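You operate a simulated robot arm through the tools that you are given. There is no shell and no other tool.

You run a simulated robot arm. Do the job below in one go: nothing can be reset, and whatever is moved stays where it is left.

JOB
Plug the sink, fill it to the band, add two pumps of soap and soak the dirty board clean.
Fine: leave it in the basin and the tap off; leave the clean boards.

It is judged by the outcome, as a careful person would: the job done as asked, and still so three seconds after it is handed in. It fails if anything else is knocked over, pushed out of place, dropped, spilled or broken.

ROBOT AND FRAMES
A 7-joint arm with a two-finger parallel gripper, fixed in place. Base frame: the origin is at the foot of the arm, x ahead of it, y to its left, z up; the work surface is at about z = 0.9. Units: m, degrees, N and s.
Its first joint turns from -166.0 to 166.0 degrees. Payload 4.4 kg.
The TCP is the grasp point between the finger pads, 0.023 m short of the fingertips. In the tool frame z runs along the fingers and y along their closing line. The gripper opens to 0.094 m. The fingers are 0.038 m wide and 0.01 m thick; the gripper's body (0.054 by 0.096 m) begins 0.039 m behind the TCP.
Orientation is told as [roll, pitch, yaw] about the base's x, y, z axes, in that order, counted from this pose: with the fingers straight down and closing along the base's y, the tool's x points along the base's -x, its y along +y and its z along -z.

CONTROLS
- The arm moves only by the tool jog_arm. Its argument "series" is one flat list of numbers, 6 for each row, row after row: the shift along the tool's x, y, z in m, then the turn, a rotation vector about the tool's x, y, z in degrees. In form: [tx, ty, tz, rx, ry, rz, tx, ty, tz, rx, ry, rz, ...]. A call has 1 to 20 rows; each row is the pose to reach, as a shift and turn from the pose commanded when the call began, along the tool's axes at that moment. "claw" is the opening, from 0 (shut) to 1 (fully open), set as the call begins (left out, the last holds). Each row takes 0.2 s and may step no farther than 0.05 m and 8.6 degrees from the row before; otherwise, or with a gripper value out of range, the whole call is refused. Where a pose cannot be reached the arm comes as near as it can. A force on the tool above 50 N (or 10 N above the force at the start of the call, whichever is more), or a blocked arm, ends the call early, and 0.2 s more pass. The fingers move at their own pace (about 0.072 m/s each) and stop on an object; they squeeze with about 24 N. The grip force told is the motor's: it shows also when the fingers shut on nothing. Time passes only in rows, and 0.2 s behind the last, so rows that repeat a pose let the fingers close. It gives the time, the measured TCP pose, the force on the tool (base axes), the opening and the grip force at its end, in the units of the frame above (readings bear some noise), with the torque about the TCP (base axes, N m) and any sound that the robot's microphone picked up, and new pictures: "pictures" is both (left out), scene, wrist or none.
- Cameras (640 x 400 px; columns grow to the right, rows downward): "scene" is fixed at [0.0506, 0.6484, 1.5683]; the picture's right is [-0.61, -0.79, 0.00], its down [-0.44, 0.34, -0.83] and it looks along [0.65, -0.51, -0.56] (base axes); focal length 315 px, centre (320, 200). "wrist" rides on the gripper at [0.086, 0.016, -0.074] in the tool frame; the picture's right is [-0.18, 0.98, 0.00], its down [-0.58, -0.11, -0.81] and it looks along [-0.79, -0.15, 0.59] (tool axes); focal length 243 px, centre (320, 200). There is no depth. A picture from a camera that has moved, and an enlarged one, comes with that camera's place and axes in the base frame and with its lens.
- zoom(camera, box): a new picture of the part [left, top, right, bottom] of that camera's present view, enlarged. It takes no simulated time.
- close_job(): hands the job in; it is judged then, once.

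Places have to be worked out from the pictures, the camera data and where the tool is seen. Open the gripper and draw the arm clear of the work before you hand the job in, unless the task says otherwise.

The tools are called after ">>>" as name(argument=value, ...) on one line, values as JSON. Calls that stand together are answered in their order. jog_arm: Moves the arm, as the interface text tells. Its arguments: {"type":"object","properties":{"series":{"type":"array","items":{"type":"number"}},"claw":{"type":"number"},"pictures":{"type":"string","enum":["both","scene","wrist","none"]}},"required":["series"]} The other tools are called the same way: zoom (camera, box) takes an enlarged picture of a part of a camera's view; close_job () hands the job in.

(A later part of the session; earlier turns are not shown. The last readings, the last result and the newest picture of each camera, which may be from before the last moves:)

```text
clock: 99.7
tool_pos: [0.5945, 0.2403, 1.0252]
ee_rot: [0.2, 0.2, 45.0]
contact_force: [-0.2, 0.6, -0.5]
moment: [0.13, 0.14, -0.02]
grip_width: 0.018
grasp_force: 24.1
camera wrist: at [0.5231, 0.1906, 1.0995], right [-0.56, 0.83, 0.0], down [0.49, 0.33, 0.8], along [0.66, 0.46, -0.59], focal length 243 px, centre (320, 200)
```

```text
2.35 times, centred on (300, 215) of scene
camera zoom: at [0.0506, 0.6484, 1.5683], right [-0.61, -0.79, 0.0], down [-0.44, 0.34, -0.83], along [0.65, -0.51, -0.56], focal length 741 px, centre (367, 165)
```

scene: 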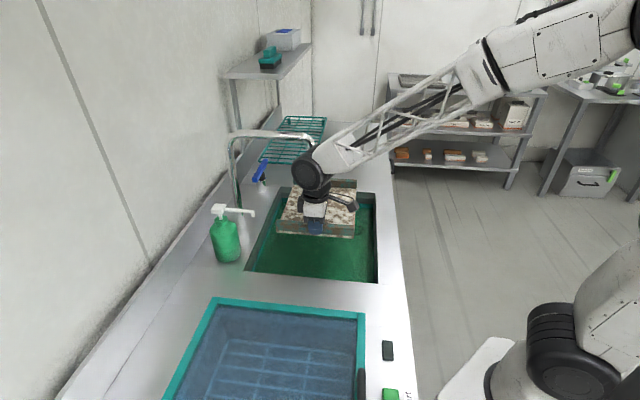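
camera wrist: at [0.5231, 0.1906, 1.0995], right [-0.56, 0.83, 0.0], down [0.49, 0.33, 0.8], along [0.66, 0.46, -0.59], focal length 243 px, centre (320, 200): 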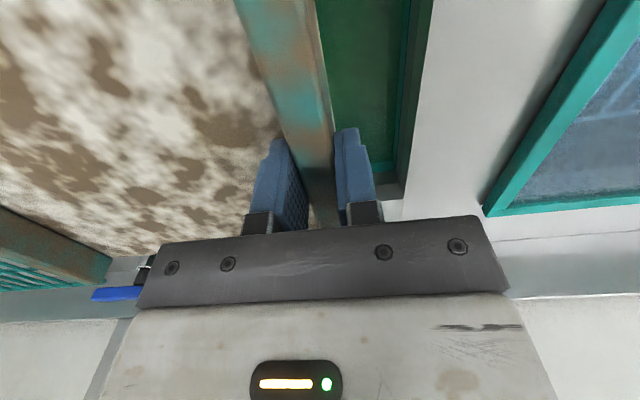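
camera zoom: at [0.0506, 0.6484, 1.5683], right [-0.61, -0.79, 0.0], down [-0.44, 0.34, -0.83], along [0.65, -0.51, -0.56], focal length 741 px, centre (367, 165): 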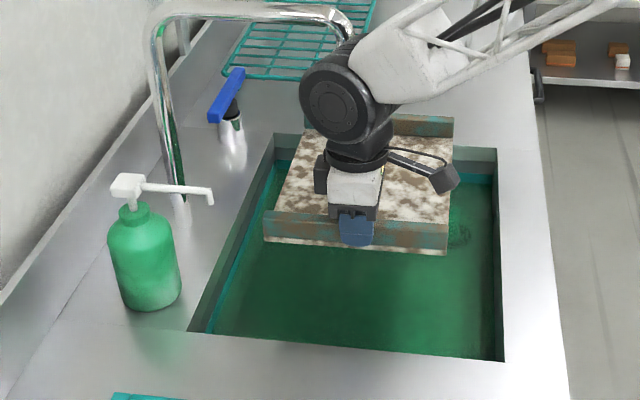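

The board is over the basin, clear of walls, plug and spout. I lower it level into the water, slowing near the bottom.

>>> jog_arm(series=[0, 0, 0.035, 0, 0, 0, 0, 0, 0.07, 0, 0, 0, 0, 0, 0.105, 0, 0, 0, 0, 0, 0.135, 0, 0, 0, 0, 0, 0.155, 0, 0, 0, 0, 0, 0.172, 0, 0, 0, 0, 0, 0.188, 0, 0, 0, 0, 0, 0.203, 0, 0, 0, 0, 0, 0.216, 0, 0, 0, 0, 0, 0.226, 0, 0, 0, 0, 0, 0.234, 0, 0, 0])

>>> zoom(camera="scene", box=[200, 130, 400, 300])

```text
clock: 102.1
tool_pos: [0.595, 0.241, 0.7927]
ee_rot: [0.2, 0.2, 45.0]
contact_force: [0.4, 0.1, -0.7]
moment: [0.14, 0.15, -0.01]
grip_width: 0.0174
grasp_force: 24.1
camera wrist: at [0.5226, 0.1909, 0.8662], right [-0.56, 0.83, 0.0], down [0.49, 0.33, 0.8], along [0.66, 0.46, -0.59], focal length 243 px, centre (320, 200)
```

scene: 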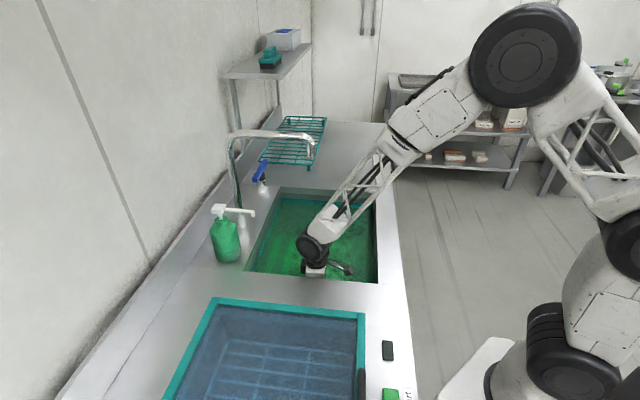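
wrist: 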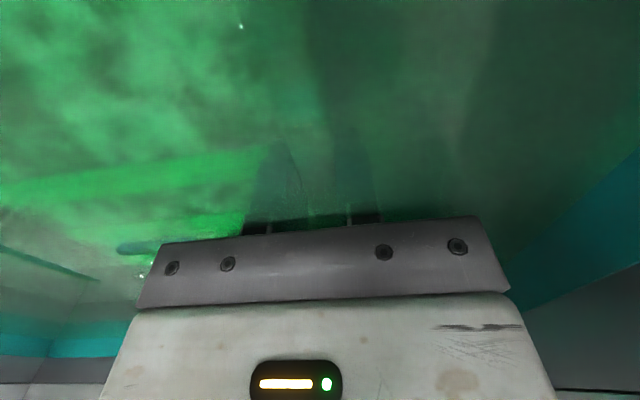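

```text
2.35 times, centred on (300, 215) of scene
camera zoom: at [0.0506, 0.6484, 1.5683], right [-0.61, -0.79, 0.0], down [-0.44, 0.34, -0.83], along [0.65, -0.51, -0.56], focal length 741 px, centre (367, 165)
```

zoom: 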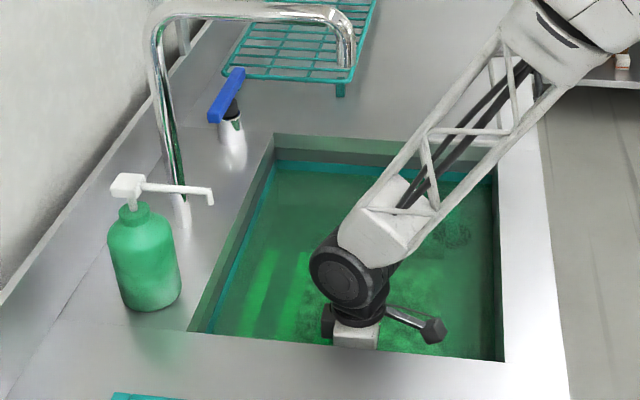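

The board is under water, about 1 cm off the floor by my reckoning. I lower in 2 mm steps until it touches.

>>> jog_arm(series=[0, 0, 0.003, 0, 0, 0, 0, 0, 0.006, 0, 0, 0, 0, 0, 0.008, 0, 0, 0, 0, 0, 0.01, 0, 0, 0, 0, 0, 0.0115, 0, 0, 0], pictures="none")

```text
clock: 103.3
tool_pos: [0.5942, 0.2406, 0.7814]
ee_rot: [0.2, 0.2, 45.0]
contact_force: [0.8, -0.1, 1.0]
moment: [-0.06, -0.15, -0.09]
grip_width: 0.0177
grasp_force: 23.3
```

The moment has reversed, so the board's far edge is resting on the floor. I go 1.5 mm more, then open the fingers partway.

>>> jog_arm(series=[0, 0, 0.001, 0, 0, 0, 0, 0, 0.0015, 0, 0, 0], pictures="none")

>>> jog_arm(series=[0, 0, 0, 0, 0, 0, 0, 0, 0, 0, 0, 0, 0, 0, 0, 0, 0, 0], claw=0.5)

>>> zoom(camera="scene", box=[200, 130, 400, 300])

```text
clock: 103.9
tool_pos: [0.5945, 0.2419, 0.7802]
ee_rot: [0.0, 0.1, 44.9]
contact_force: [-5.8, -3.9, 19.2]
moment: [-0.07, -0.01, -0.1]
grip_width: 0.0178
grasp_force: 23.7
```

```text
clock: 104.7
tool_pos: [0.5937, 0.2407, 0.7798]
ee_rot: [0.2, 0.2, 45.0]
contact_force: [0.8, -0.2, -0.9]
moment: [0.0, 0.0, 0.05]
grip_width: 0.0468
grasp_force: 0.0
camera wrist: at [0.522, 0.1912, 0.854], right [-0.56, 0.83, 0.0], down [0.49, 0.33, 0.8], along [0.66, 0.46, -0.59], focal length 243 px, centre (320, 200)
```

scene: 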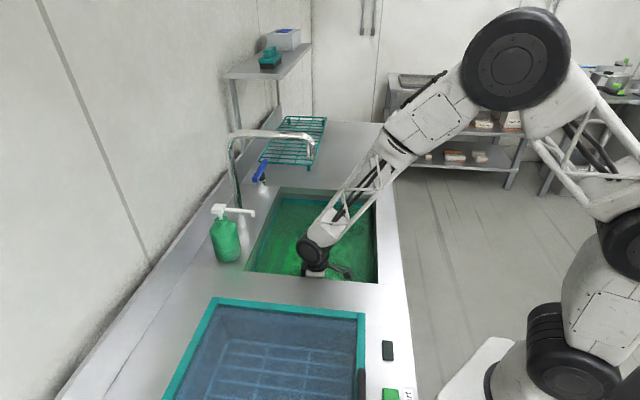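
wrist: 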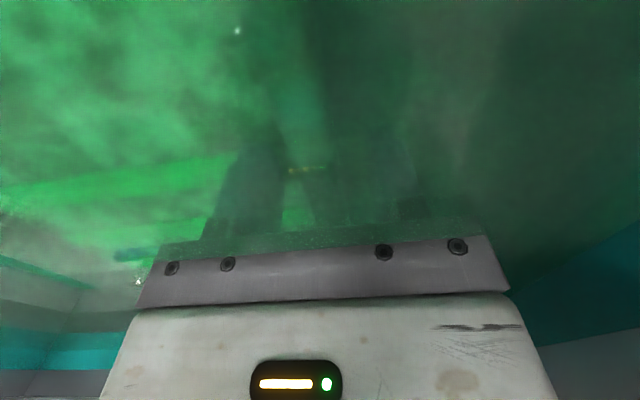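

```text
2.35 times, centred on (300, 215) of scene
camera zoom: at [0.0506, 0.6484, 1.5683], right [-0.61, -0.79, 0.0], down [-0.44, 0.34, -0.83], along [0.65, -0.51, -0.56], focal length 741 px, centre (367, 165)
```

zoom: 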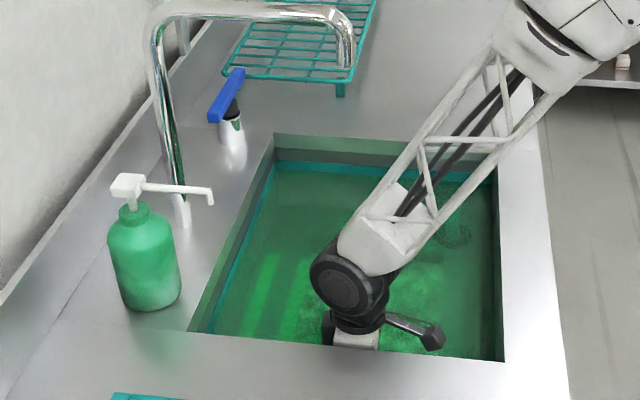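

The board is released on the floor of the basin. I rise straight out of the water and draw the arm back clear of the basin to watch it soak.

>>> jog_arm(series=[0, 0, -0.015, 0, 0, 0, 0, 0, -0.03, 0, 0, 0, 0, 0, -0.06, 0, 0, 0, 0, 0, -0.1, 0, 0, 0, 0, 0, -0.14, 0, 0, 0, 0, 0, -0.18, 0, 0, 0, 0.03, 0, -0.21, 0, 0, 0, 0.07, 0, -0.235, 0, 0, 0, 0.11, 0, -0.26, 0, 0, 0, 0.15, 0, -0.285, 0, 0, 0, 0.19, 0, -0.31, 0, 0, 0, 0.23, 0, -0.33, 0, 0, 0], claw=0.5)

>>> zoom(camera="scene", box=[220, 170, 400, 300])

>>> zoom(camera="wrist", box=[100, 0, 500, 200])

```text
clock: 107.3
tool_pos: [0.4316, 0.078, 1.1102]
ee_rot: [0.2, 0.1, 45.1]
contact_force: [-0.5, -0.1, 0.3]
moment: [-0.02, -0.01, -0.01]
grip_width: 0.0469
grasp_force: 0.0
camera wrist: at [0.3604, 0.0275, 1.1842], right [-0.56, 0.83, 0.0], down [0.49, 0.33, 0.8], along [0.66, 0.46, -0.6], focal length 243 px, centre (320, 200)
```

scene: 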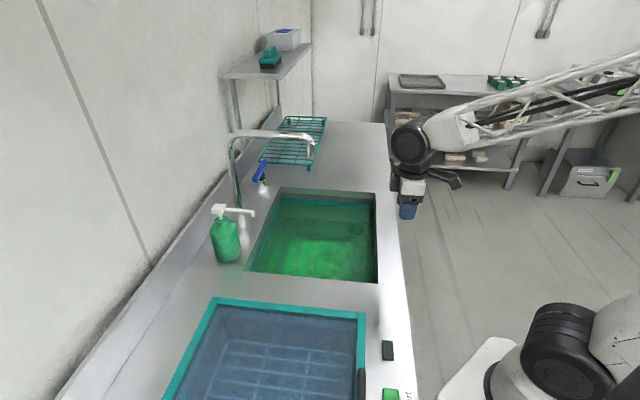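
wrist: 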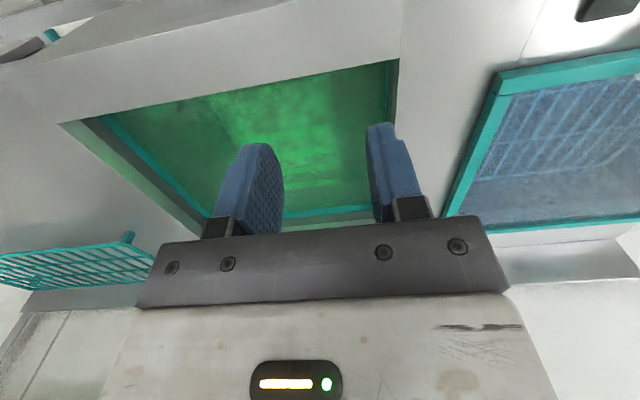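

```text
3.08 times, centred on (310, 235) of scene
camera zoom: at [0.0506, 0.6484, 1.5683], right [-0.61, -0.79, 0.0], down [-0.44, 0.34, -0.83], along [0.65, -0.51, -0.56], focal length 969 px, centre (351, 92)
```

zoom: 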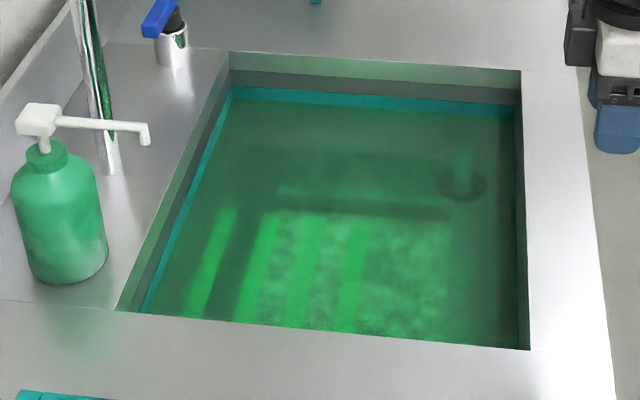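

```text
1.60 times, centred on (300, 100) of wrist
camera zoom: at [0.3604, 0.0275, 1.1842], right [-0.56, 0.83, 0.0], down [0.49, 0.33, 0.8], along [0.66, 0.46, -0.6], focal length 388 px, centre (352, 360)
```

zoom: 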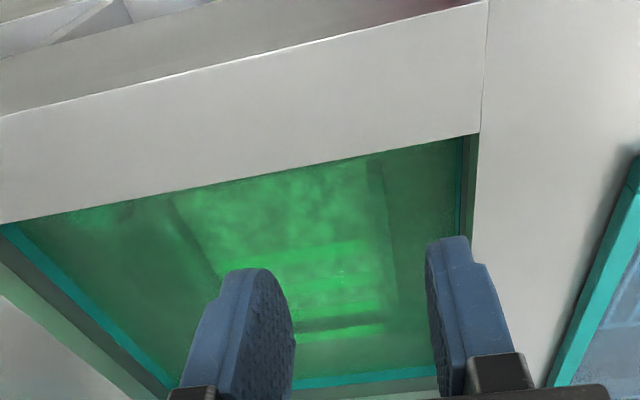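

The board lies submerged on the floor, clear of the plug. I check the water line against the band and the board's state up close.

>>> zoom(camera="scene", box=[330, 190, 390, 240])

>>> zoom(camera="scene", box=[260, 215, 390, 285])

```text
8.00 times, centred on (360, 215) of scene
camera zoom: at [0.0506, 0.6484, 1.5683], right [-0.61, -0.79, 0.0], down [-0.44, 0.34, -0.83], along [0.65, -0.51, -0.56], focal length 2520 px, centre (0, 80)
```

zoom: 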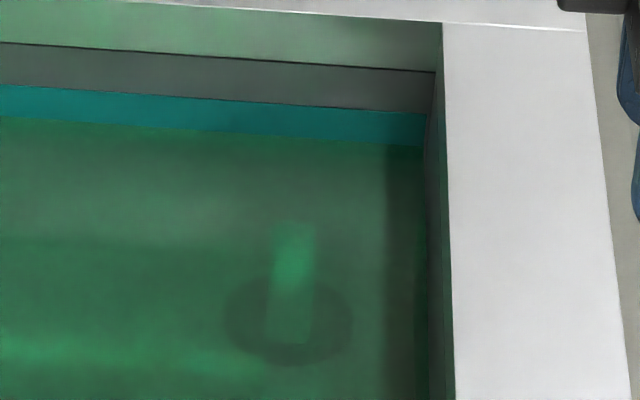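

```text
4.92 times, centred on (325, 250) of scene
camera zoom: at [0.0506, 0.6484, 1.5683], right [-0.61, -0.79, 0.0], down [-0.44, 0.34, -0.83], along [0.65, -0.51, -0.56], focal length 1550 px, centre (295, -46)
```

zoom: 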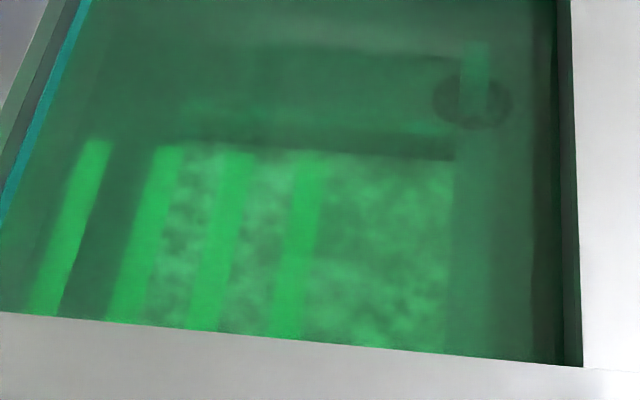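

The level is unchanged at about 0.824, inside the band. The board still looks mottled, so I let it soak for about 8 s and look again.

>>> jog_arm(series=[0, 0, 0, 0, 0, 0, 0, 0, 0, 0, 0, 0, 0, 0, 0, 0, 0, 0, 0, 0, 0, 0, 0, 0, 0, 0, 0, 0, 0, 0, 0, 0, 0, 0, 0, 0, 0, 0, 0, 0, 0, 0, 0, 0, 0, 0, 0, 0, 0, 0, 0, 0, 0, 0, 0, 0, 0, 0, 0, 0, 0, 0, 0, 0, 0, 0, 0, 0, 0, 0, 0, 0, 0, 0, 0, 0, 0, 0, 0, 0, 0, 0, 0, 0, 0, 0, 0, 0, 0, 0, 0, 0, 0, 0, 0, 0, 0, 0, 0, 0, 0, 0, 0, 0, 0, 0, 0, 0, 0, 0, 0, 0, 0, 0, 0, 0, 0, 0, 0, 0], pictures="none")

>>> jog_arm(series=[0, 0, 0, 0, 0, 0, 0, 0, 0, 0, 0, 0, 0, 0, 0, 0, 0, 0, 0, 0, 0, 0, 0, 0, 0, 0, 0, 0, 0, 0, 0, 0, 0, 0, 0, 0, 0, 0, 0, 0, 0, 0, 0, 0, 0, 0, 0, 0, 0, 0, 0, 0, 0, 0, 0, 0, 0, 0, 0, 0, 0, 0, 0, 0, 0, 0, 0, 0, 0, 0, 0, 0, 0, 0, 0, 0, 0, 0, 0, 0, 0, 0, 0, 0, 0, 0, 0, 0, 0, 0, 0, 0, 0, 0, 0, 0, 0, 0, 0, 0, 0, 0, 0, 0, 0, 0, 0, 0, 0, 0, 0, 0, 0, 0, 0, 0, 0, 0, 0, 0], pictures="scene")

>>> zoom(camera="scene", box=[260, 215, 390, 285])

>>> zoom(camera="wrist", box=[100, 50, 420, 200])

```text
clock: 111.5
tool_pos: [0.4315, 0.0778, 1.1106]
ee_rot: [0.2, 0.2, 44.9]
contact_force: [-0.2, 0.3, -0.1]
moment: [-0.03, 0.02, 0.03]
grip_width: 0.0471
grasp_force: 0.0
```

```text
clock: 115.7
tool_pos: [0.4316, 0.078, 1.1106]
ee_rot: [0.2, 0.2, 45.0]
contact_force: [-0.4, -0.6, -0.1]
moment: [0.0, 0.0, 0.01]
grip_width: 0.047
grasp_force: 0.0
```

scene: 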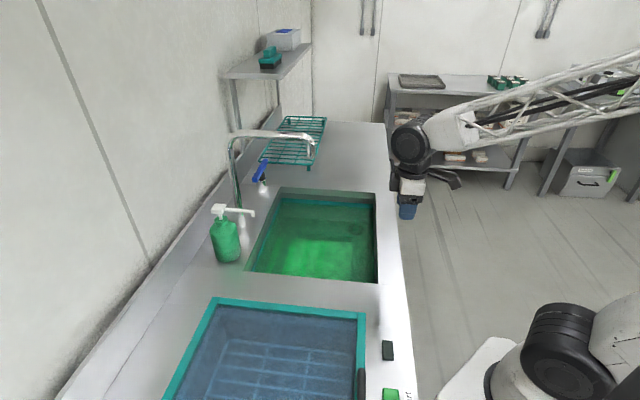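

```text
4.92 times, centred on (325, 250) of scene
camera zoom: at [0.0506, 0.6484, 1.5683], right [-0.61, -0.79, 0.0], down [-0.44, 0.34, -0.83], along [0.65, -0.51, -0.56], focal length 1550 px, centre (295, -46)
```

zoom: 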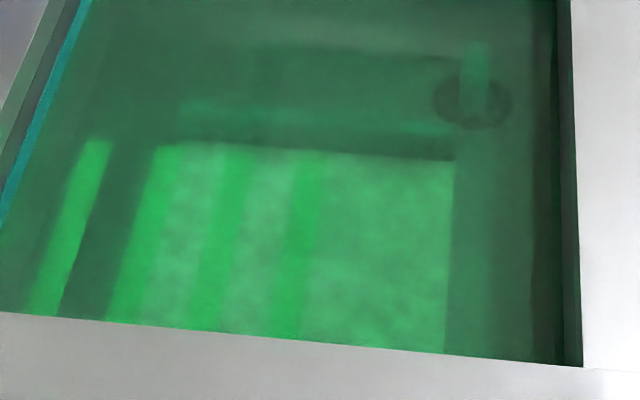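

```text
2.00 times, centred on (260, 125) of wrist
camera zoom: at [0.3607, 0.0279, 1.1844], right [-0.56, 0.83, 0.0], down [0.49, 0.33, 0.8], along [0.66, 0.46, -0.59], focal length 485 px, centre (440, 350)
```

zoom: 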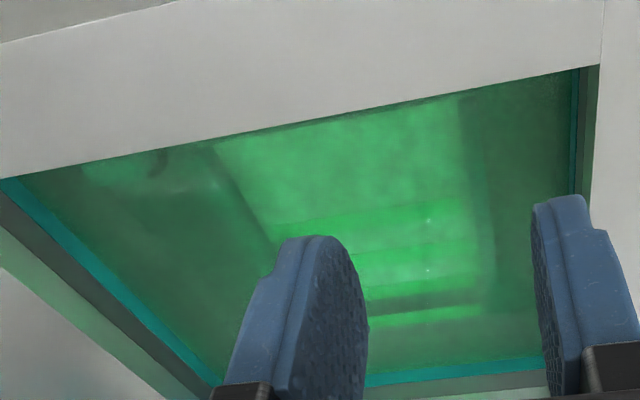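

The mottling is fading: the soak is working. I keep waiting until it stops changing.

>>> jog_arm(series=[0, 0, 0, 0, 0, 0, 0, 0, 0, 0, 0, 0, 0, 0, 0, 0, 0, 0, 0, 0, 0, 0, 0, 0, 0, 0, 0, 0, 0, 0, 0, 0, 0, 0, 0, 0, 0, 0, 0, 0, 0, 0, 0, 0, 0, 0, 0, 0, 0, 0, 0, 0, 0, 0, 0, 0, 0, 0, 0, 0, 0, 0, 0, 0, 0, 0, 0, 0, 0, 0, 0, 0, 0, 0, 0, 0, 0, 0, 0, 0, 0, 0, 0, 0, 0, 0, 0, 0, 0, 0, 0, 0, 0, 0, 0, 0, 0, 0, 0, 0, 0, 0, 0, 0, 0, 0, 0, 0, 0, 0, 0, 0, 0, 0, 0, 0, 0, 0, 0, 0], pictures="none")

>>> jog_arm(series=[0, 0, 0, 0, 0, 0, 0, 0, 0, 0, 0, 0, 0, 0, 0, 0, 0, 0, 0, 0, 0, 0, 0, 0, 0, 0, 0, 0, 0, 0, 0, 0, 0, 0, 0, 0, 0, 0, 0, 0, 0, 0, 0, 0, 0, 0, 0, 0, 0, 0, 0, 0, 0, 0, 0, 0, 0, 0, 0, 0, 0, 0, 0, 0, 0, 0, 0, 0, 0, 0, 0, 0, 0, 0, 0, 0, 0, 0, 0, 0, 0, 0, 0, 0, 0, 0, 0, 0, 0, 0, 0, 0, 0, 0, 0, 0, 0, 0, 0, 0, 0, 0, 0, 0, 0, 0, 0, 0, 0, 0, 0, 0, 0, 0, 0, 0, 0, 0, 0, 0], pictures="scene")

>>> zoom(camera="scene", box=[260, 215, 390, 285])

>>> zoom(camera="wrist", box=[100, 50, 420, 200])

```text
clock: 119.9
tool_pos: [0.4327, 0.0789, 1.1116]
ee_rot: [0.2, 0.1, 45.0]
contact_force: [-0.6, -0.4, 0.0]
moment: [0.02, -0.01, -0.03]
grip_width: 0.0471
grasp_force: 0.1
```

```text
clock: 124.1
tool_pos: [0.4316, 0.0772, 1.1104]
ee_rot: [0.2, 0.2, 44.9]
contact_force: [0.2, -0.8, 0.2]
moment: [-0.02, 0.01, 0.03]
grip_width: 0.0473
grasp_force: 0.0
```

scene: 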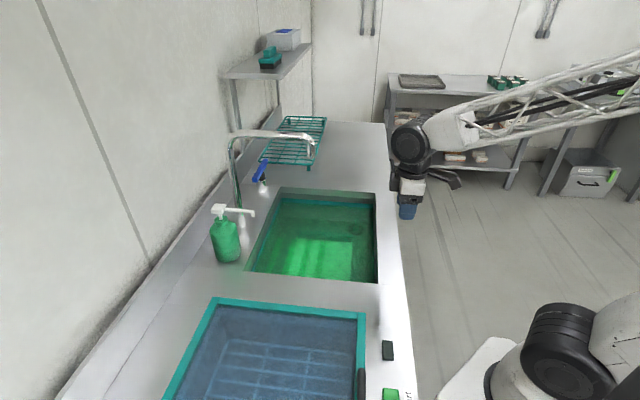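

```text
4.92 times, centred on (325, 250) of scene
camera zoom: at [0.0506, 0.6484, 1.5683], right [-0.61, -0.79, 0.0], down [-0.44, 0.34, -0.83], along [0.65, -0.51, -0.56], focal length 1550 px, centre (295, -46)
```

zoom: 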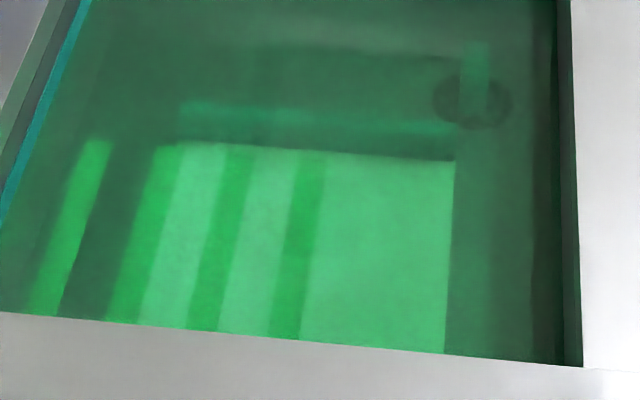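

```text
2.00 times, centred on (260, 125) of wrist
camera zoom: at [0.3607, 0.0279, 1.1844], right [-0.56, 0.83, 0.0], down [0.49, 0.33, 0.8], along [0.66, 0.46, -0.59], focal length 485 px, centre (440, 350)
```

zoom: 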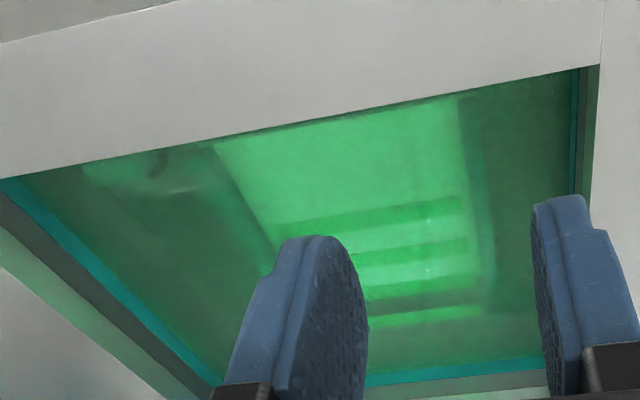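

The board looks clean and white now, with some even stripes across the left side. I zoom in harder to understand those stripes.

>>> zoom(camera="scene", box=[262, 235, 332, 285])

>>> zoom(camera="scene", box=[300, 225, 370, 285])

>>> zoom(camera="wrist", box=[190, 90, 370, 230])

```text
8.00 times, centred on (297, 260) of scene
camera zoom: at [0.0506, 0.6484, 1.5683], right [-0.61, -0.79, 0.0], down [-0.44, 0.34, -0.83], along [0.65, -0.51, -0.56], focal length 2520 px, centre (504, -280)
```

zoom: 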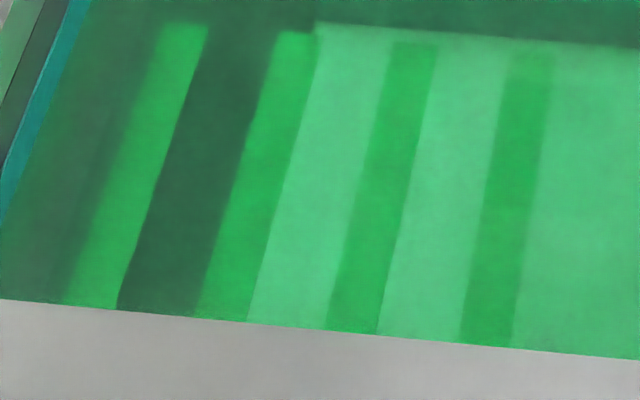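

```text
6.67 times, centred on (335, 255) of scene
camera zoom: at [0.0506, 0.6484, 1.5683], right [-0.61, -0.79, 0.0], down [-0.44, 0.34, -0.83], along [0.65, -0.51, -0.56], focal length 2100 px, centre (220, -167)
```

zoom: 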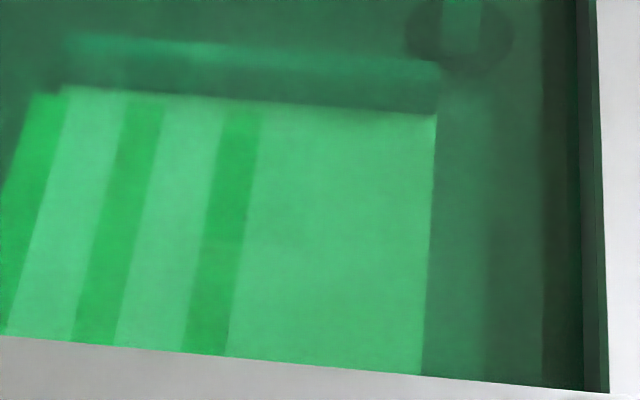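

```text
2.86 times, centred on (280, 160) of wrist
camera zoom: at [0.3607, 0.0279, 1.1844], right [-0.56, 0.83, 0.0], down [0.49, 0.33, 0.8], along [0.66, 0.46, -0.59], focal length 693 px, centre (434, 314)
```

zoom: 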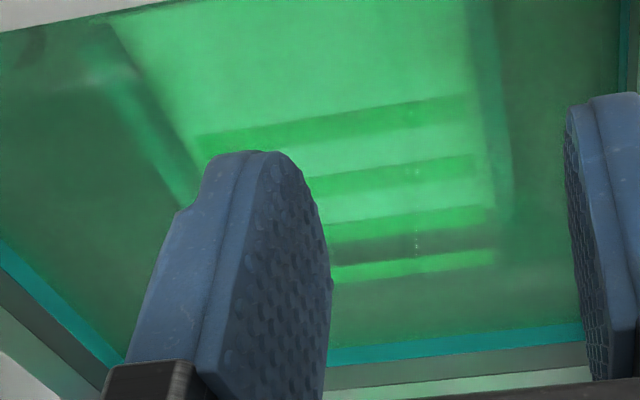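

The board's surface between its bars is evenly pale now. I move the wrist camera over the front of the basin for a steeper look, to tell whether the stripes are anything but light on the water.

>>> jog_arm(series=[-0.03, -0.02, -0.01, 0, 0, 0, -0.06, -0.04, -0.02, 0, 0, 0, -0.09, -0.06, -0.03, 0, 0, 0, -0.12, -0.08, -0.04, 0, 0, 0], claw=1)

>>> zoom(camera="wrist", box=[120, 0, 440, 200])

>>> zoom(camera="scene", box=[260, 215, 390, 285])

```text
clock: 125.1
tool_pos: [0.5757, 0.1056, 1.1512]
ee_rot: [0.2, 0.0, 45.0]
contact_force: [0.7, -0.6, -0.1]
moment: [0.03, -0.01, -0.03]
grip_width: 0.0941
grasp_force: 0.0
camera wrist: at [0.5029, 0.0566, 1.2244], right [-0.56, 0.83, 0.0], down [0.49, 0.33, 0.8], along [0.66, 0.46, -0.59], focal length 243 px, centre (320, 200)
```

scene: 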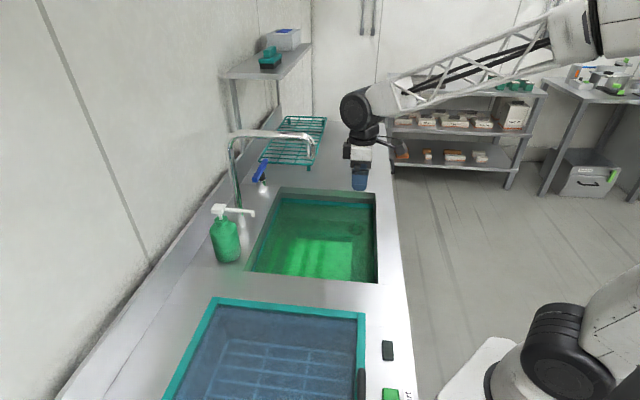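
wrist: 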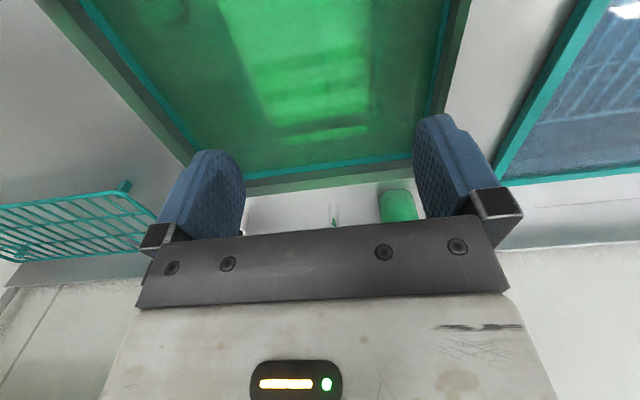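

```text
2.00 times, centred on (280, 100) of wrist
camera zoom: at [0.5029, 0.0566, 1.2244], right [-0.56, 0.83, 0.0], down [0.49, 0.33, 0.8], along [0.66, 0.46, -0.59], focal length 485 px, centre (400, 400)
```

zoom: 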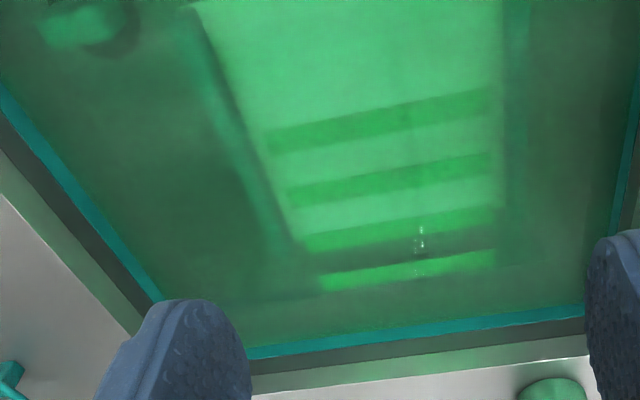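

```text
4.92 times, centred on (325, 250) of scene
camera zoom: at [0.0506, 0.6484, 1.5683], right [-0.61, -0.79, 0.0], down [-0.44, 0.34, -0.83], along [0.65, -0.51, -0.56], focal length 1550 px, centre (295, -46)
```

zoom: 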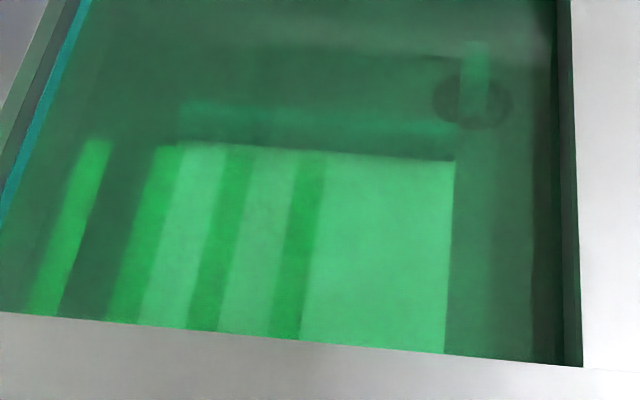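

The white area is even; the stripes lie fixed in place and look like a lighting pattern on the board and floor, not grime blotches. I draw the arm back clear of the counter and soak a while longer to be sure it is fully clean.

>>> jog_arm(series=[0.035, 0.02, -0.01, 0, 0, 0, 0.07, 0.04, -0.02, 0, 0, 0, 0.105, 0.06, -0.03, 0, 0, 0, 0.14, 0.06, -0.04, 0, 0, 0, 0.175, 0.06, -0.05, 0, 0, 0, 0.21, 0.06, -0.06, 0, 0, 0, 0.21, 0.06, -0.06, 0, 0, 0, 0.21, 0.06, -0.06, 0, 0, 0, 0.21, 0.06, -0.06, 0, 0, 0, 0.21, 0.06, -0.06, 0, 0, 0, 0.21, 0.06, -0.06, 0, 0, 0, 0.21, 0.06, -0.06, 0, 0, 0, 0.21, 0.06, -0.06, 0, 0, 0, 0.21, 0.06, -0.06, 0, 0, 0, 0.21, 0.06, -0.06, 0, 0, 0, 0.21, 0.06, -0.06, 0, 0, 0, 0.21, 0.06, -0.06, 0, 0, 0, 0.21, 0.06, -0.06, 0, 0, 0, 0.21, 0.06, -0.06, 0, 0, 0, 0.21, 0.06, -0.06, 0, 0, 0], claw=1, pictures="none")

>>> jog_arm(series=[0, 0, 0, 0, 0, 0, 0, 0, 0, 0, 0, 0, 0, 0, 0, 0, 0, 0, 0, 0, 0, 0, 0, 0, 0, 0, 0, 0, 0, 0, 0, 0, 0, 0, 0, 0, 0, 0, 0, 0, 0, 0, 0, 0, 0, 0, 0, 0, 0, 0, 0, 0, 0, 0, 0, 0, 0, 0, 0, 0, 0, 0, 0, 0, 0, 0, 0, 0, 0, 0, 0, 0, 0, 0, 0, 0, 0, 0, 0, 0, 0, 0, 0, 0, 0, 0, 0, 0, 0, 0, 0, 0, 0, 0, 0, 0, 0, 0, 0, 0, 0, 0, 0, 0, 0, 0, 0, 0, 0, 0, 0, 0, 0, 0, 0, 0, 0, 0, 0, 0], pictures="both")

>>> zoom(camera="scene", box=[260, 215, 390, 285])

>>> zoom(camera="scene", box=[330, 190, 390, 240])

>>> zoom(camera="scene", box=[200, 120, 340, 270])

```text
clock: 129.3
tool_pos: [0.3843, -0.0004, 1.2109]
ee_rot: [0.1, 0.3, 45.0]
contact_force: [0.5, 0.1, -0.4]
moment: [0.01, 0.02, 0.01]
grip_width: 0.0941
grasp_force: 0.1
```

```text
clock: 133.5
tool_pos: [0.3825, -0.0009, 1.21]
ee_rot: [0.2, 0.2, 45.0]
contact_force: [0.2, -0.4, -0.9]
moment: [0.04, 0.0, 0.01]
grip_width: 0.0941
grasp_force: 0.0
camera wrist: at [0.3118, -0.0491, 1.2839], right [-0.56, 0.83, 0.0], down [0.49, 0.33, 0.8], along [0.66, 0.46, -0.59], focal length 243 px, centre (320, 200)
```

scene: 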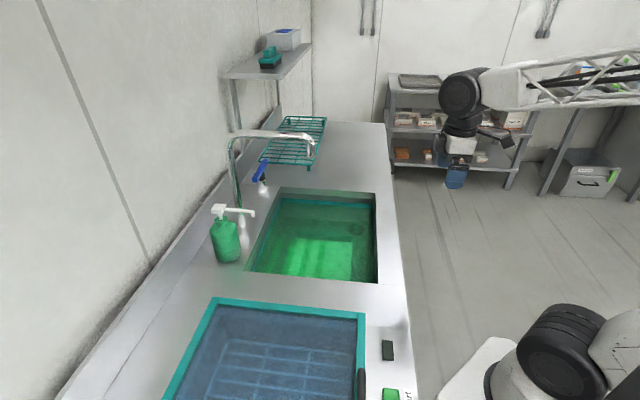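
wrist: 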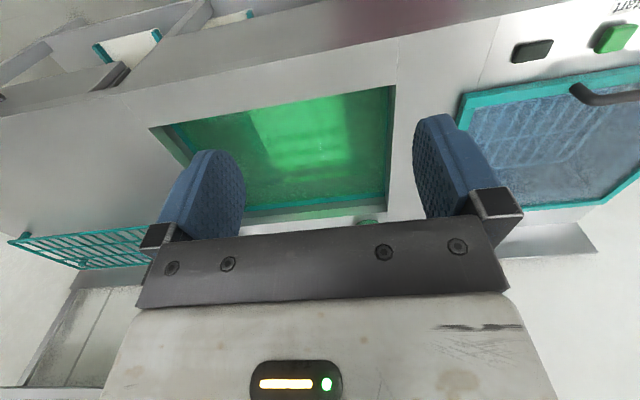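

```text
4.92 times, centred on (325, 250) of scene
camera zoom: at [0.0506, 0.6484, 1.5683], right [-0.61, -0.79, 0.0], down [-0.44, 0.34, -0.83], along [0.65, -0.51, -0.56], focal length 1550 px, centre (295, -46)
```

zoom: 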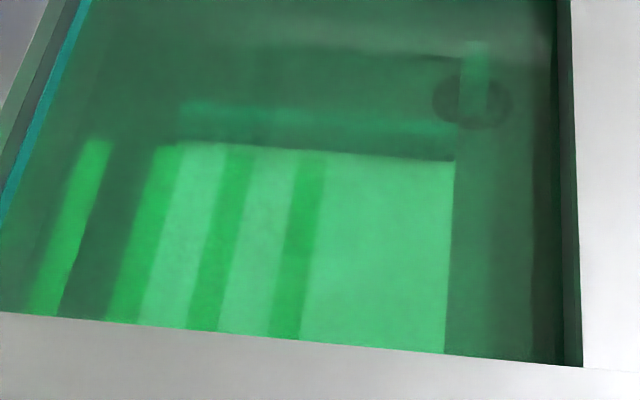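

```text
8.00 times, centred on (360, 215) of scene
camera zoom: at [0.0506, 0.6484, 1.5683], right [-0.61, -0.79, 0.0], down [-0.44, 0.34, -0.83], along [0.65, -0.51, -0.56], focal length 2520 px, centre (0, 80)
```

zoom: 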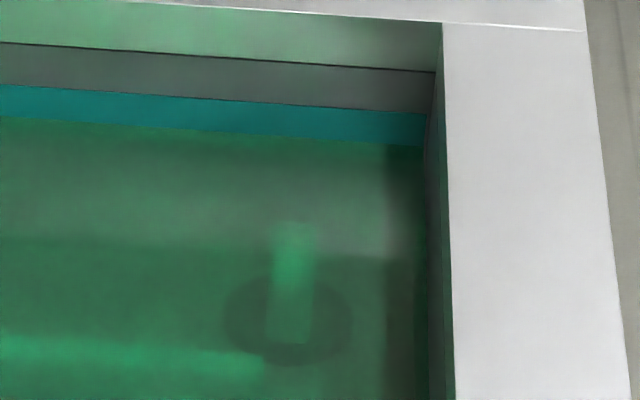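

```text
2.67 times, centred on (270, 195) of scene
camera zoom: at [0.0506, 0.6484, 1.5683], right [-0.61, -0.79, 0.0], down [-0.44, 0.34, -0.83], along [0.65, -0.51, -0.56], focal length 840 px, centre (453, 213)
```

zoom: 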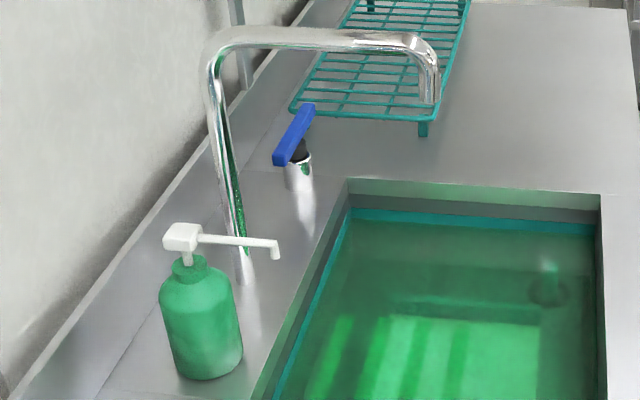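

In the wrist view I notice white boards with teal bars lower down at the upper left: those must be the clean boards. I zoom there for reference.

>>> zoom(camera="wrist", box=[0, 0, 280, 130])

>>> zoom(camera="wrist", box=[80, 0, 180, 70])

>>> zoom(camera="wrist", box=[230, 80, 400, 220])

```text
2.29 times, centred on (140, 65) of wrist
camera zoom: at [0.3118, -0.0491, 1.2839], right [-0.56, 0.83, 0.0], down [0.49, 0.33, 0.8], along [0.66, 0.46, -0.59], focal length 555 px, centre (731, 509)
```

zoom: 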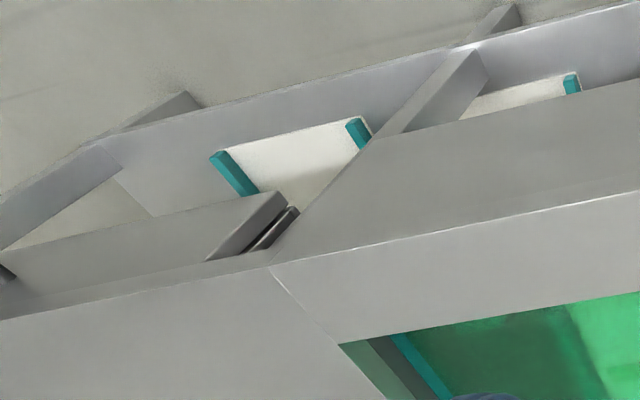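

```text
5.71 times, centred on (130, 35) of wrist
camera zoom: at [0.3118, -0.0491, 1.2839], right [-0.56, 0.83, 0.0], down [0.49, 0.33, 0.8], along [0.66, 0.46, -0.59], focal length 1386 px, centre (1406, 1143)
```

zoom: 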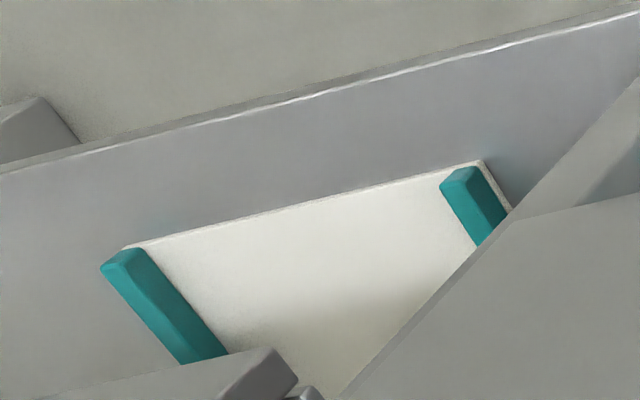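

```text
2.86 times, centred on (315, 150) of wrist
camera zoom: at [0.3118, -0.0491, 1.2839], right [-0.56, 0.83, 0.0], down [0.49, 0.33, 0.8], along [0.66, 0.46, -0.59], focal length 693 px, centre (334, 343)
```

zoom: 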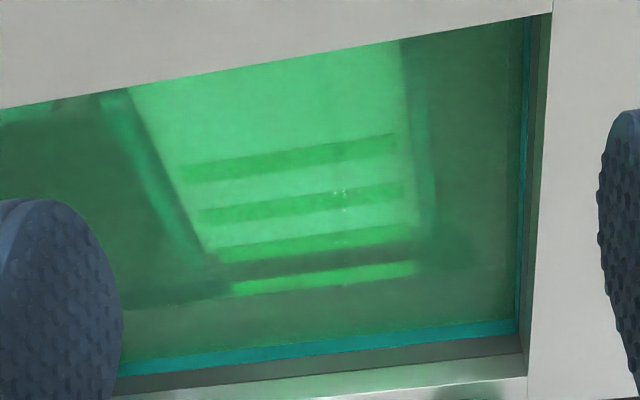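

The clean boards sit untouched on a shelf under the counter: plain white with teal bars, like mine now. The stripes haven't changed while the grime vanished. I soak a further dozen seconds to see whether anything still changes.

>>> jog_arm(series=[0, 0, 0, 0, 0, 0, 0, 0, 0, 0, 0, 0, 0, 0, 0, 0, 0, 0, 0, 0, 0, 0, 0, 0, 0, 0, 0, 0, 0, 0, 0, 0, 0, 0, 0, 0, 0, 0, 0, 0, 0, 0, 0, 0, 0, 0, 0, 0, 0, 0, 0, 0, 0, 0, 0, 0, 0, 0, 0, 0, 0, 0, 0, 0, 0, 0, 0, 0, 0, 0, 0, 0, 0, 0, 0, 0, 0, 0, 0, 0, 0, 0, 0, 0, 0, 0, 0, 0, 0, 0, 0, 0, 0, 0, 0, 0, 0, 0, 0, 0, 0, 0, 0, 0, 0, 0, 0, 0, 0, 0, 0, 0, 0, 0, 0, 0, 0, 0, 0, 0], pictures="none")

>>> jog_arm(series=[0, 0, 0, 0, 0, 0, 0, 0, 0, 0, 0, 0, 0, 0, 0, 0, 0, 0, 0, 0, 0, 0, 0, 0, 0, 0, 0, 0, 0, 0, 0, 0, 0, 0, 0, 0, 0, 0, 0, 0, 0, 0, 0, 0, 0, 0, 0, 0, 0, 0, 0, 0, 0, 0, 0, 0, 0, 0, 0, 0, 0, 0, 0, 0, 0, 0, 0, 0, 0, 0, 0, 0, 0, 0, 0, 0, 0, 0, 0, 0, 0, 0, 0, 0, 0, 0, 0, 0, 0, 0, 0, 0, 0, 0, 0, 0, 0, 0, 0, 0, 0, 0, 0, 0, 0, 0, 0, 0, 0, 0, 0, 0, 0, 0, 0, 0, 0, 0, 0, 0], pictures="none")

>>> jog_arm(series=[0, 0, 0, 0, 0, 0, 0, 0, 0, 0, 0, 0, 0, 0, 0, 0, 0, 0, 0, 0, 0, 0, 0, 0, 0, 0, 0, 0, 0, 0, 0, 0, 0, 0, 0, 0, 0, 0, 0, 0, 0, 0, 0, 0, 0, 0, 0, 0, 0, 0, 0, 0, 0, 0, 0, 0, 0, 0, 0, 0, 0, 0, 0, 0, 0, 0, 0, 0, 0, 0, 0, 0, 0, 0, 0, 0, 0, 0, 0, 0, 0, 0, 0, 0, 0, 0, 0, 0, 0, 0, 0, 0, 0, 0, 0, 0, 0, 0, 0, 0, 0, 0, 0, 0, 0, 0, 0, 0, 0, 0, 0, 0, 0, 0, 0, 0, 0, 0, 0, 0], pictures="scene")

>>> zoom(camera="scene", box=[260, 215, 390, 285])

>>> zoom(camera="wrist", box=[230, 80, 400, 220])

>>> zoom(camera="scene", box=[330, 190, 390, 240])

```text
clock: 137.7
tool_pos: [0.3837, -0.0002, 1.2102]
ee_rot: [0.2, 0.3, 45.0]
contact_force: [0.3, 0.3, 1.0]
moment: [-0.02, 0.01, 0.0]
grip_width: 0.0938
grasp_force: 0.1
```

```text
clock: 141.9
tool_pos: [0.3835, 0.0007, 1.2092]
ee_rot: [0.2, 0.3, 45.0]
contact_force: [0.7, 0.6, -0.5]
moment: [-0.04, 0.0, 0.0]
grip_width: 0.094
grasp_force: 0.1
```

```text
clock: 146.1
tool_pos: [0.3836, 0.0005, 1.21]
ee_rot: [0.2, 0.2, 44.9]
contact_force: [-0.2, 0.6, -0.8]
moment: [0.01, 0.01, -0.02]
grip_width: 0.094
grasp_force: 0.0
```

scene: 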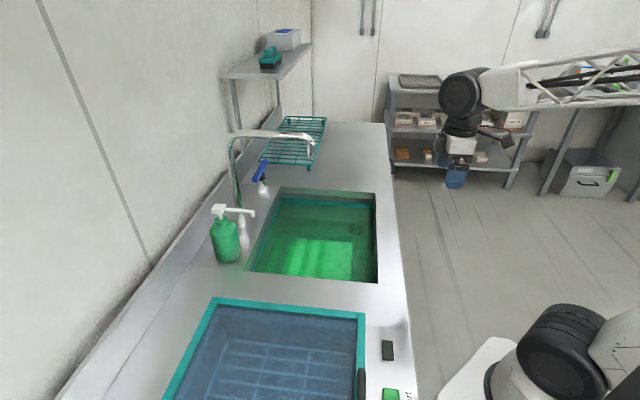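

```text
4.92 times, centred on (325, 250) of scene
camera zoom: at [0.0506, 0.6484, 1.5683], right [-0.61, -0.79, 0.0], down [-0.44, 0.34, -0.83], along [0.65, -0.51, -0.56], focal length 1550 px, centre (295, -46)
```

zoom: 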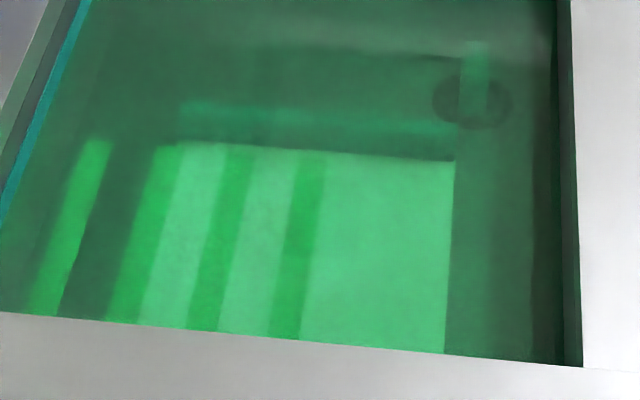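

```text
2.86 times, centred on (315, 150) of wrist
camera zoom: at [0.3118, -0.0491, 1.2839], right [-0.56, 0.83, 0.0], down [0.49, 0.33, 0.8], along [0.66, 0.46, -0.59], focal length 693 px, centre (334, 343)
```

zoom: 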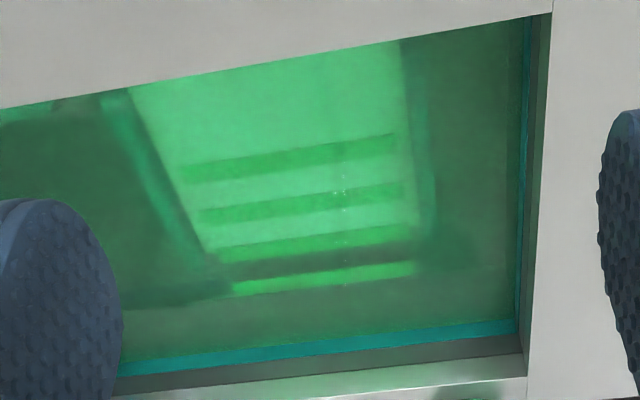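

```text
8.00 times, centred on (360, 215) of scene
camera zoom: at [0.0506, 0.6484, 1.5683], right [-0.61, -0.79, 0.0], down [-0.44, 0.34, -0.83], along [0.65, -0.51, -0.56], focal length 2520 px, centre (0, 80)
```

zoom: 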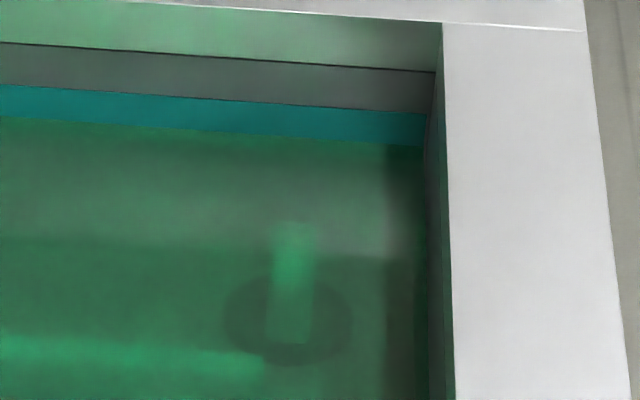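

The white area is stable since 124 s. Before handing in, I take one closer look at the stripes from just above the front of the basin, staying above the rim and clear of the spout.

>>> jog_arm(series=[-0.03, -0.005, 0.033, 0, 0, 0, -0.06, -0.01, 0.067, 0, 0, 0, -0.09, -0.015, 0.1, 0, 0, 0, -0.12, -0.02, 0.133, 0, 0, 0, -0.15, -0.025, 0.167, 0, 0, 0, -0.18, -0.03, 0.2, 0, 0, 0], claw=1)

>>> zoom(camera="wrist", box=[200, 40, 440, 190])

>>> zoom(camera="wrist", box=[260, 0, 420, 100])

```text
clock: 147.5
tool_pos: [0.5322, 0.1063, 1.0107]
ee_rot: [0.1, 0.0, 45.0]
contact_force: [0.5, -0.5, -0.6]
moment: [0.0, 0.03, 0.01]
grip_width: 0.0941
grasp_force: 0.1
camera wrist: at [0.4601, 0.0559, 1.0834], right [-0.56, 0.83, 0.0], down [0.49, 0.33, 0.81], along [0.66, 0.46, -0.59], focal length 243 px, centre (320, 200)
```

scene: 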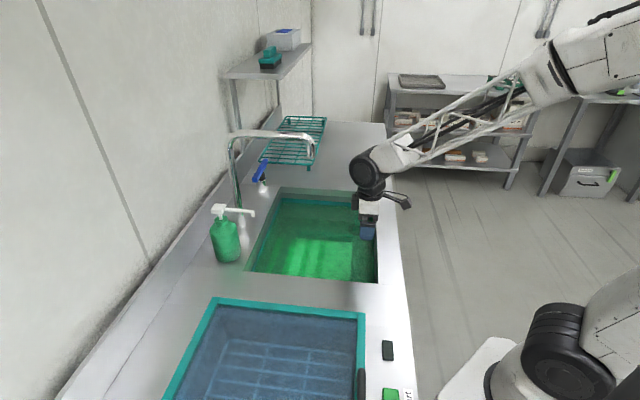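
wrist: 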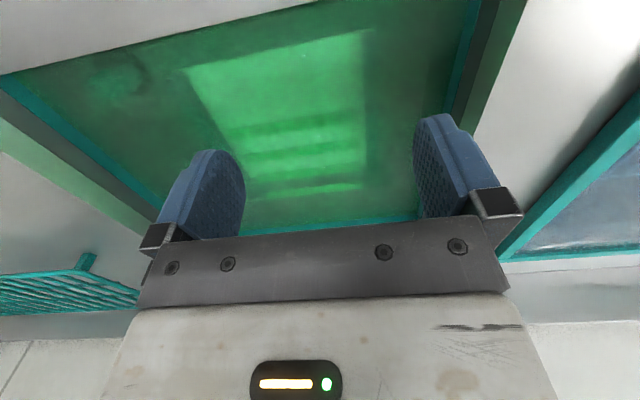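

```text
2.67 times, centred on (320, 115) of wrist
camera zoom: at [0.4601, 0.0559, 1.0834], right [-0.56, 0.83, 0.0], down [0.49, 0.33, 0.81], along [0.66, 0.46, -0.59], focal length 647 px, centre (320, 427)
```

zoom: 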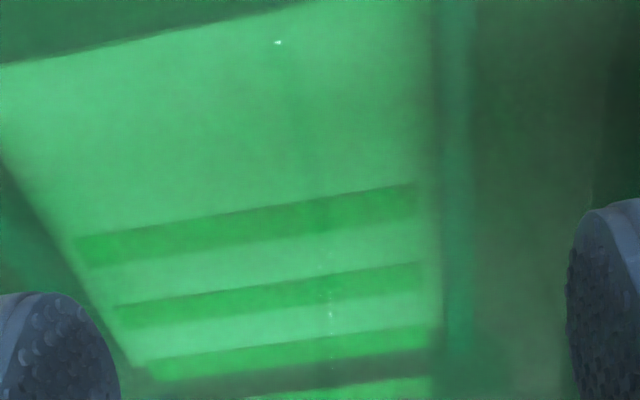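

```text
4.00 times, centred on (340, 50) of wrist
camera zoom: at [0.4601, 0.0559, 1.0834], right [-0.56, 0.83, 0.0], down [0.49, 0.33, 0.81], along [0.66, 0.46, -0.59], focal length 970 px, centre (240, 800)
```

zoom: 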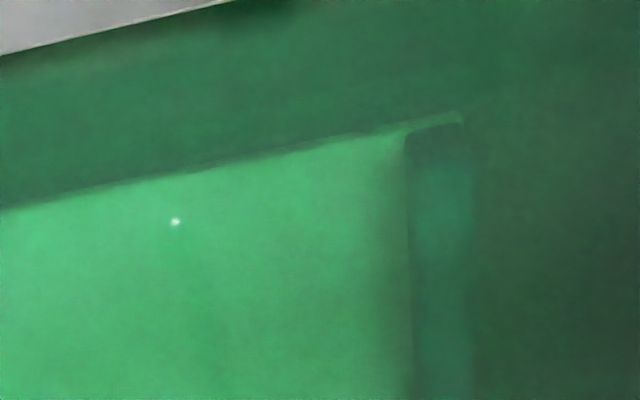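

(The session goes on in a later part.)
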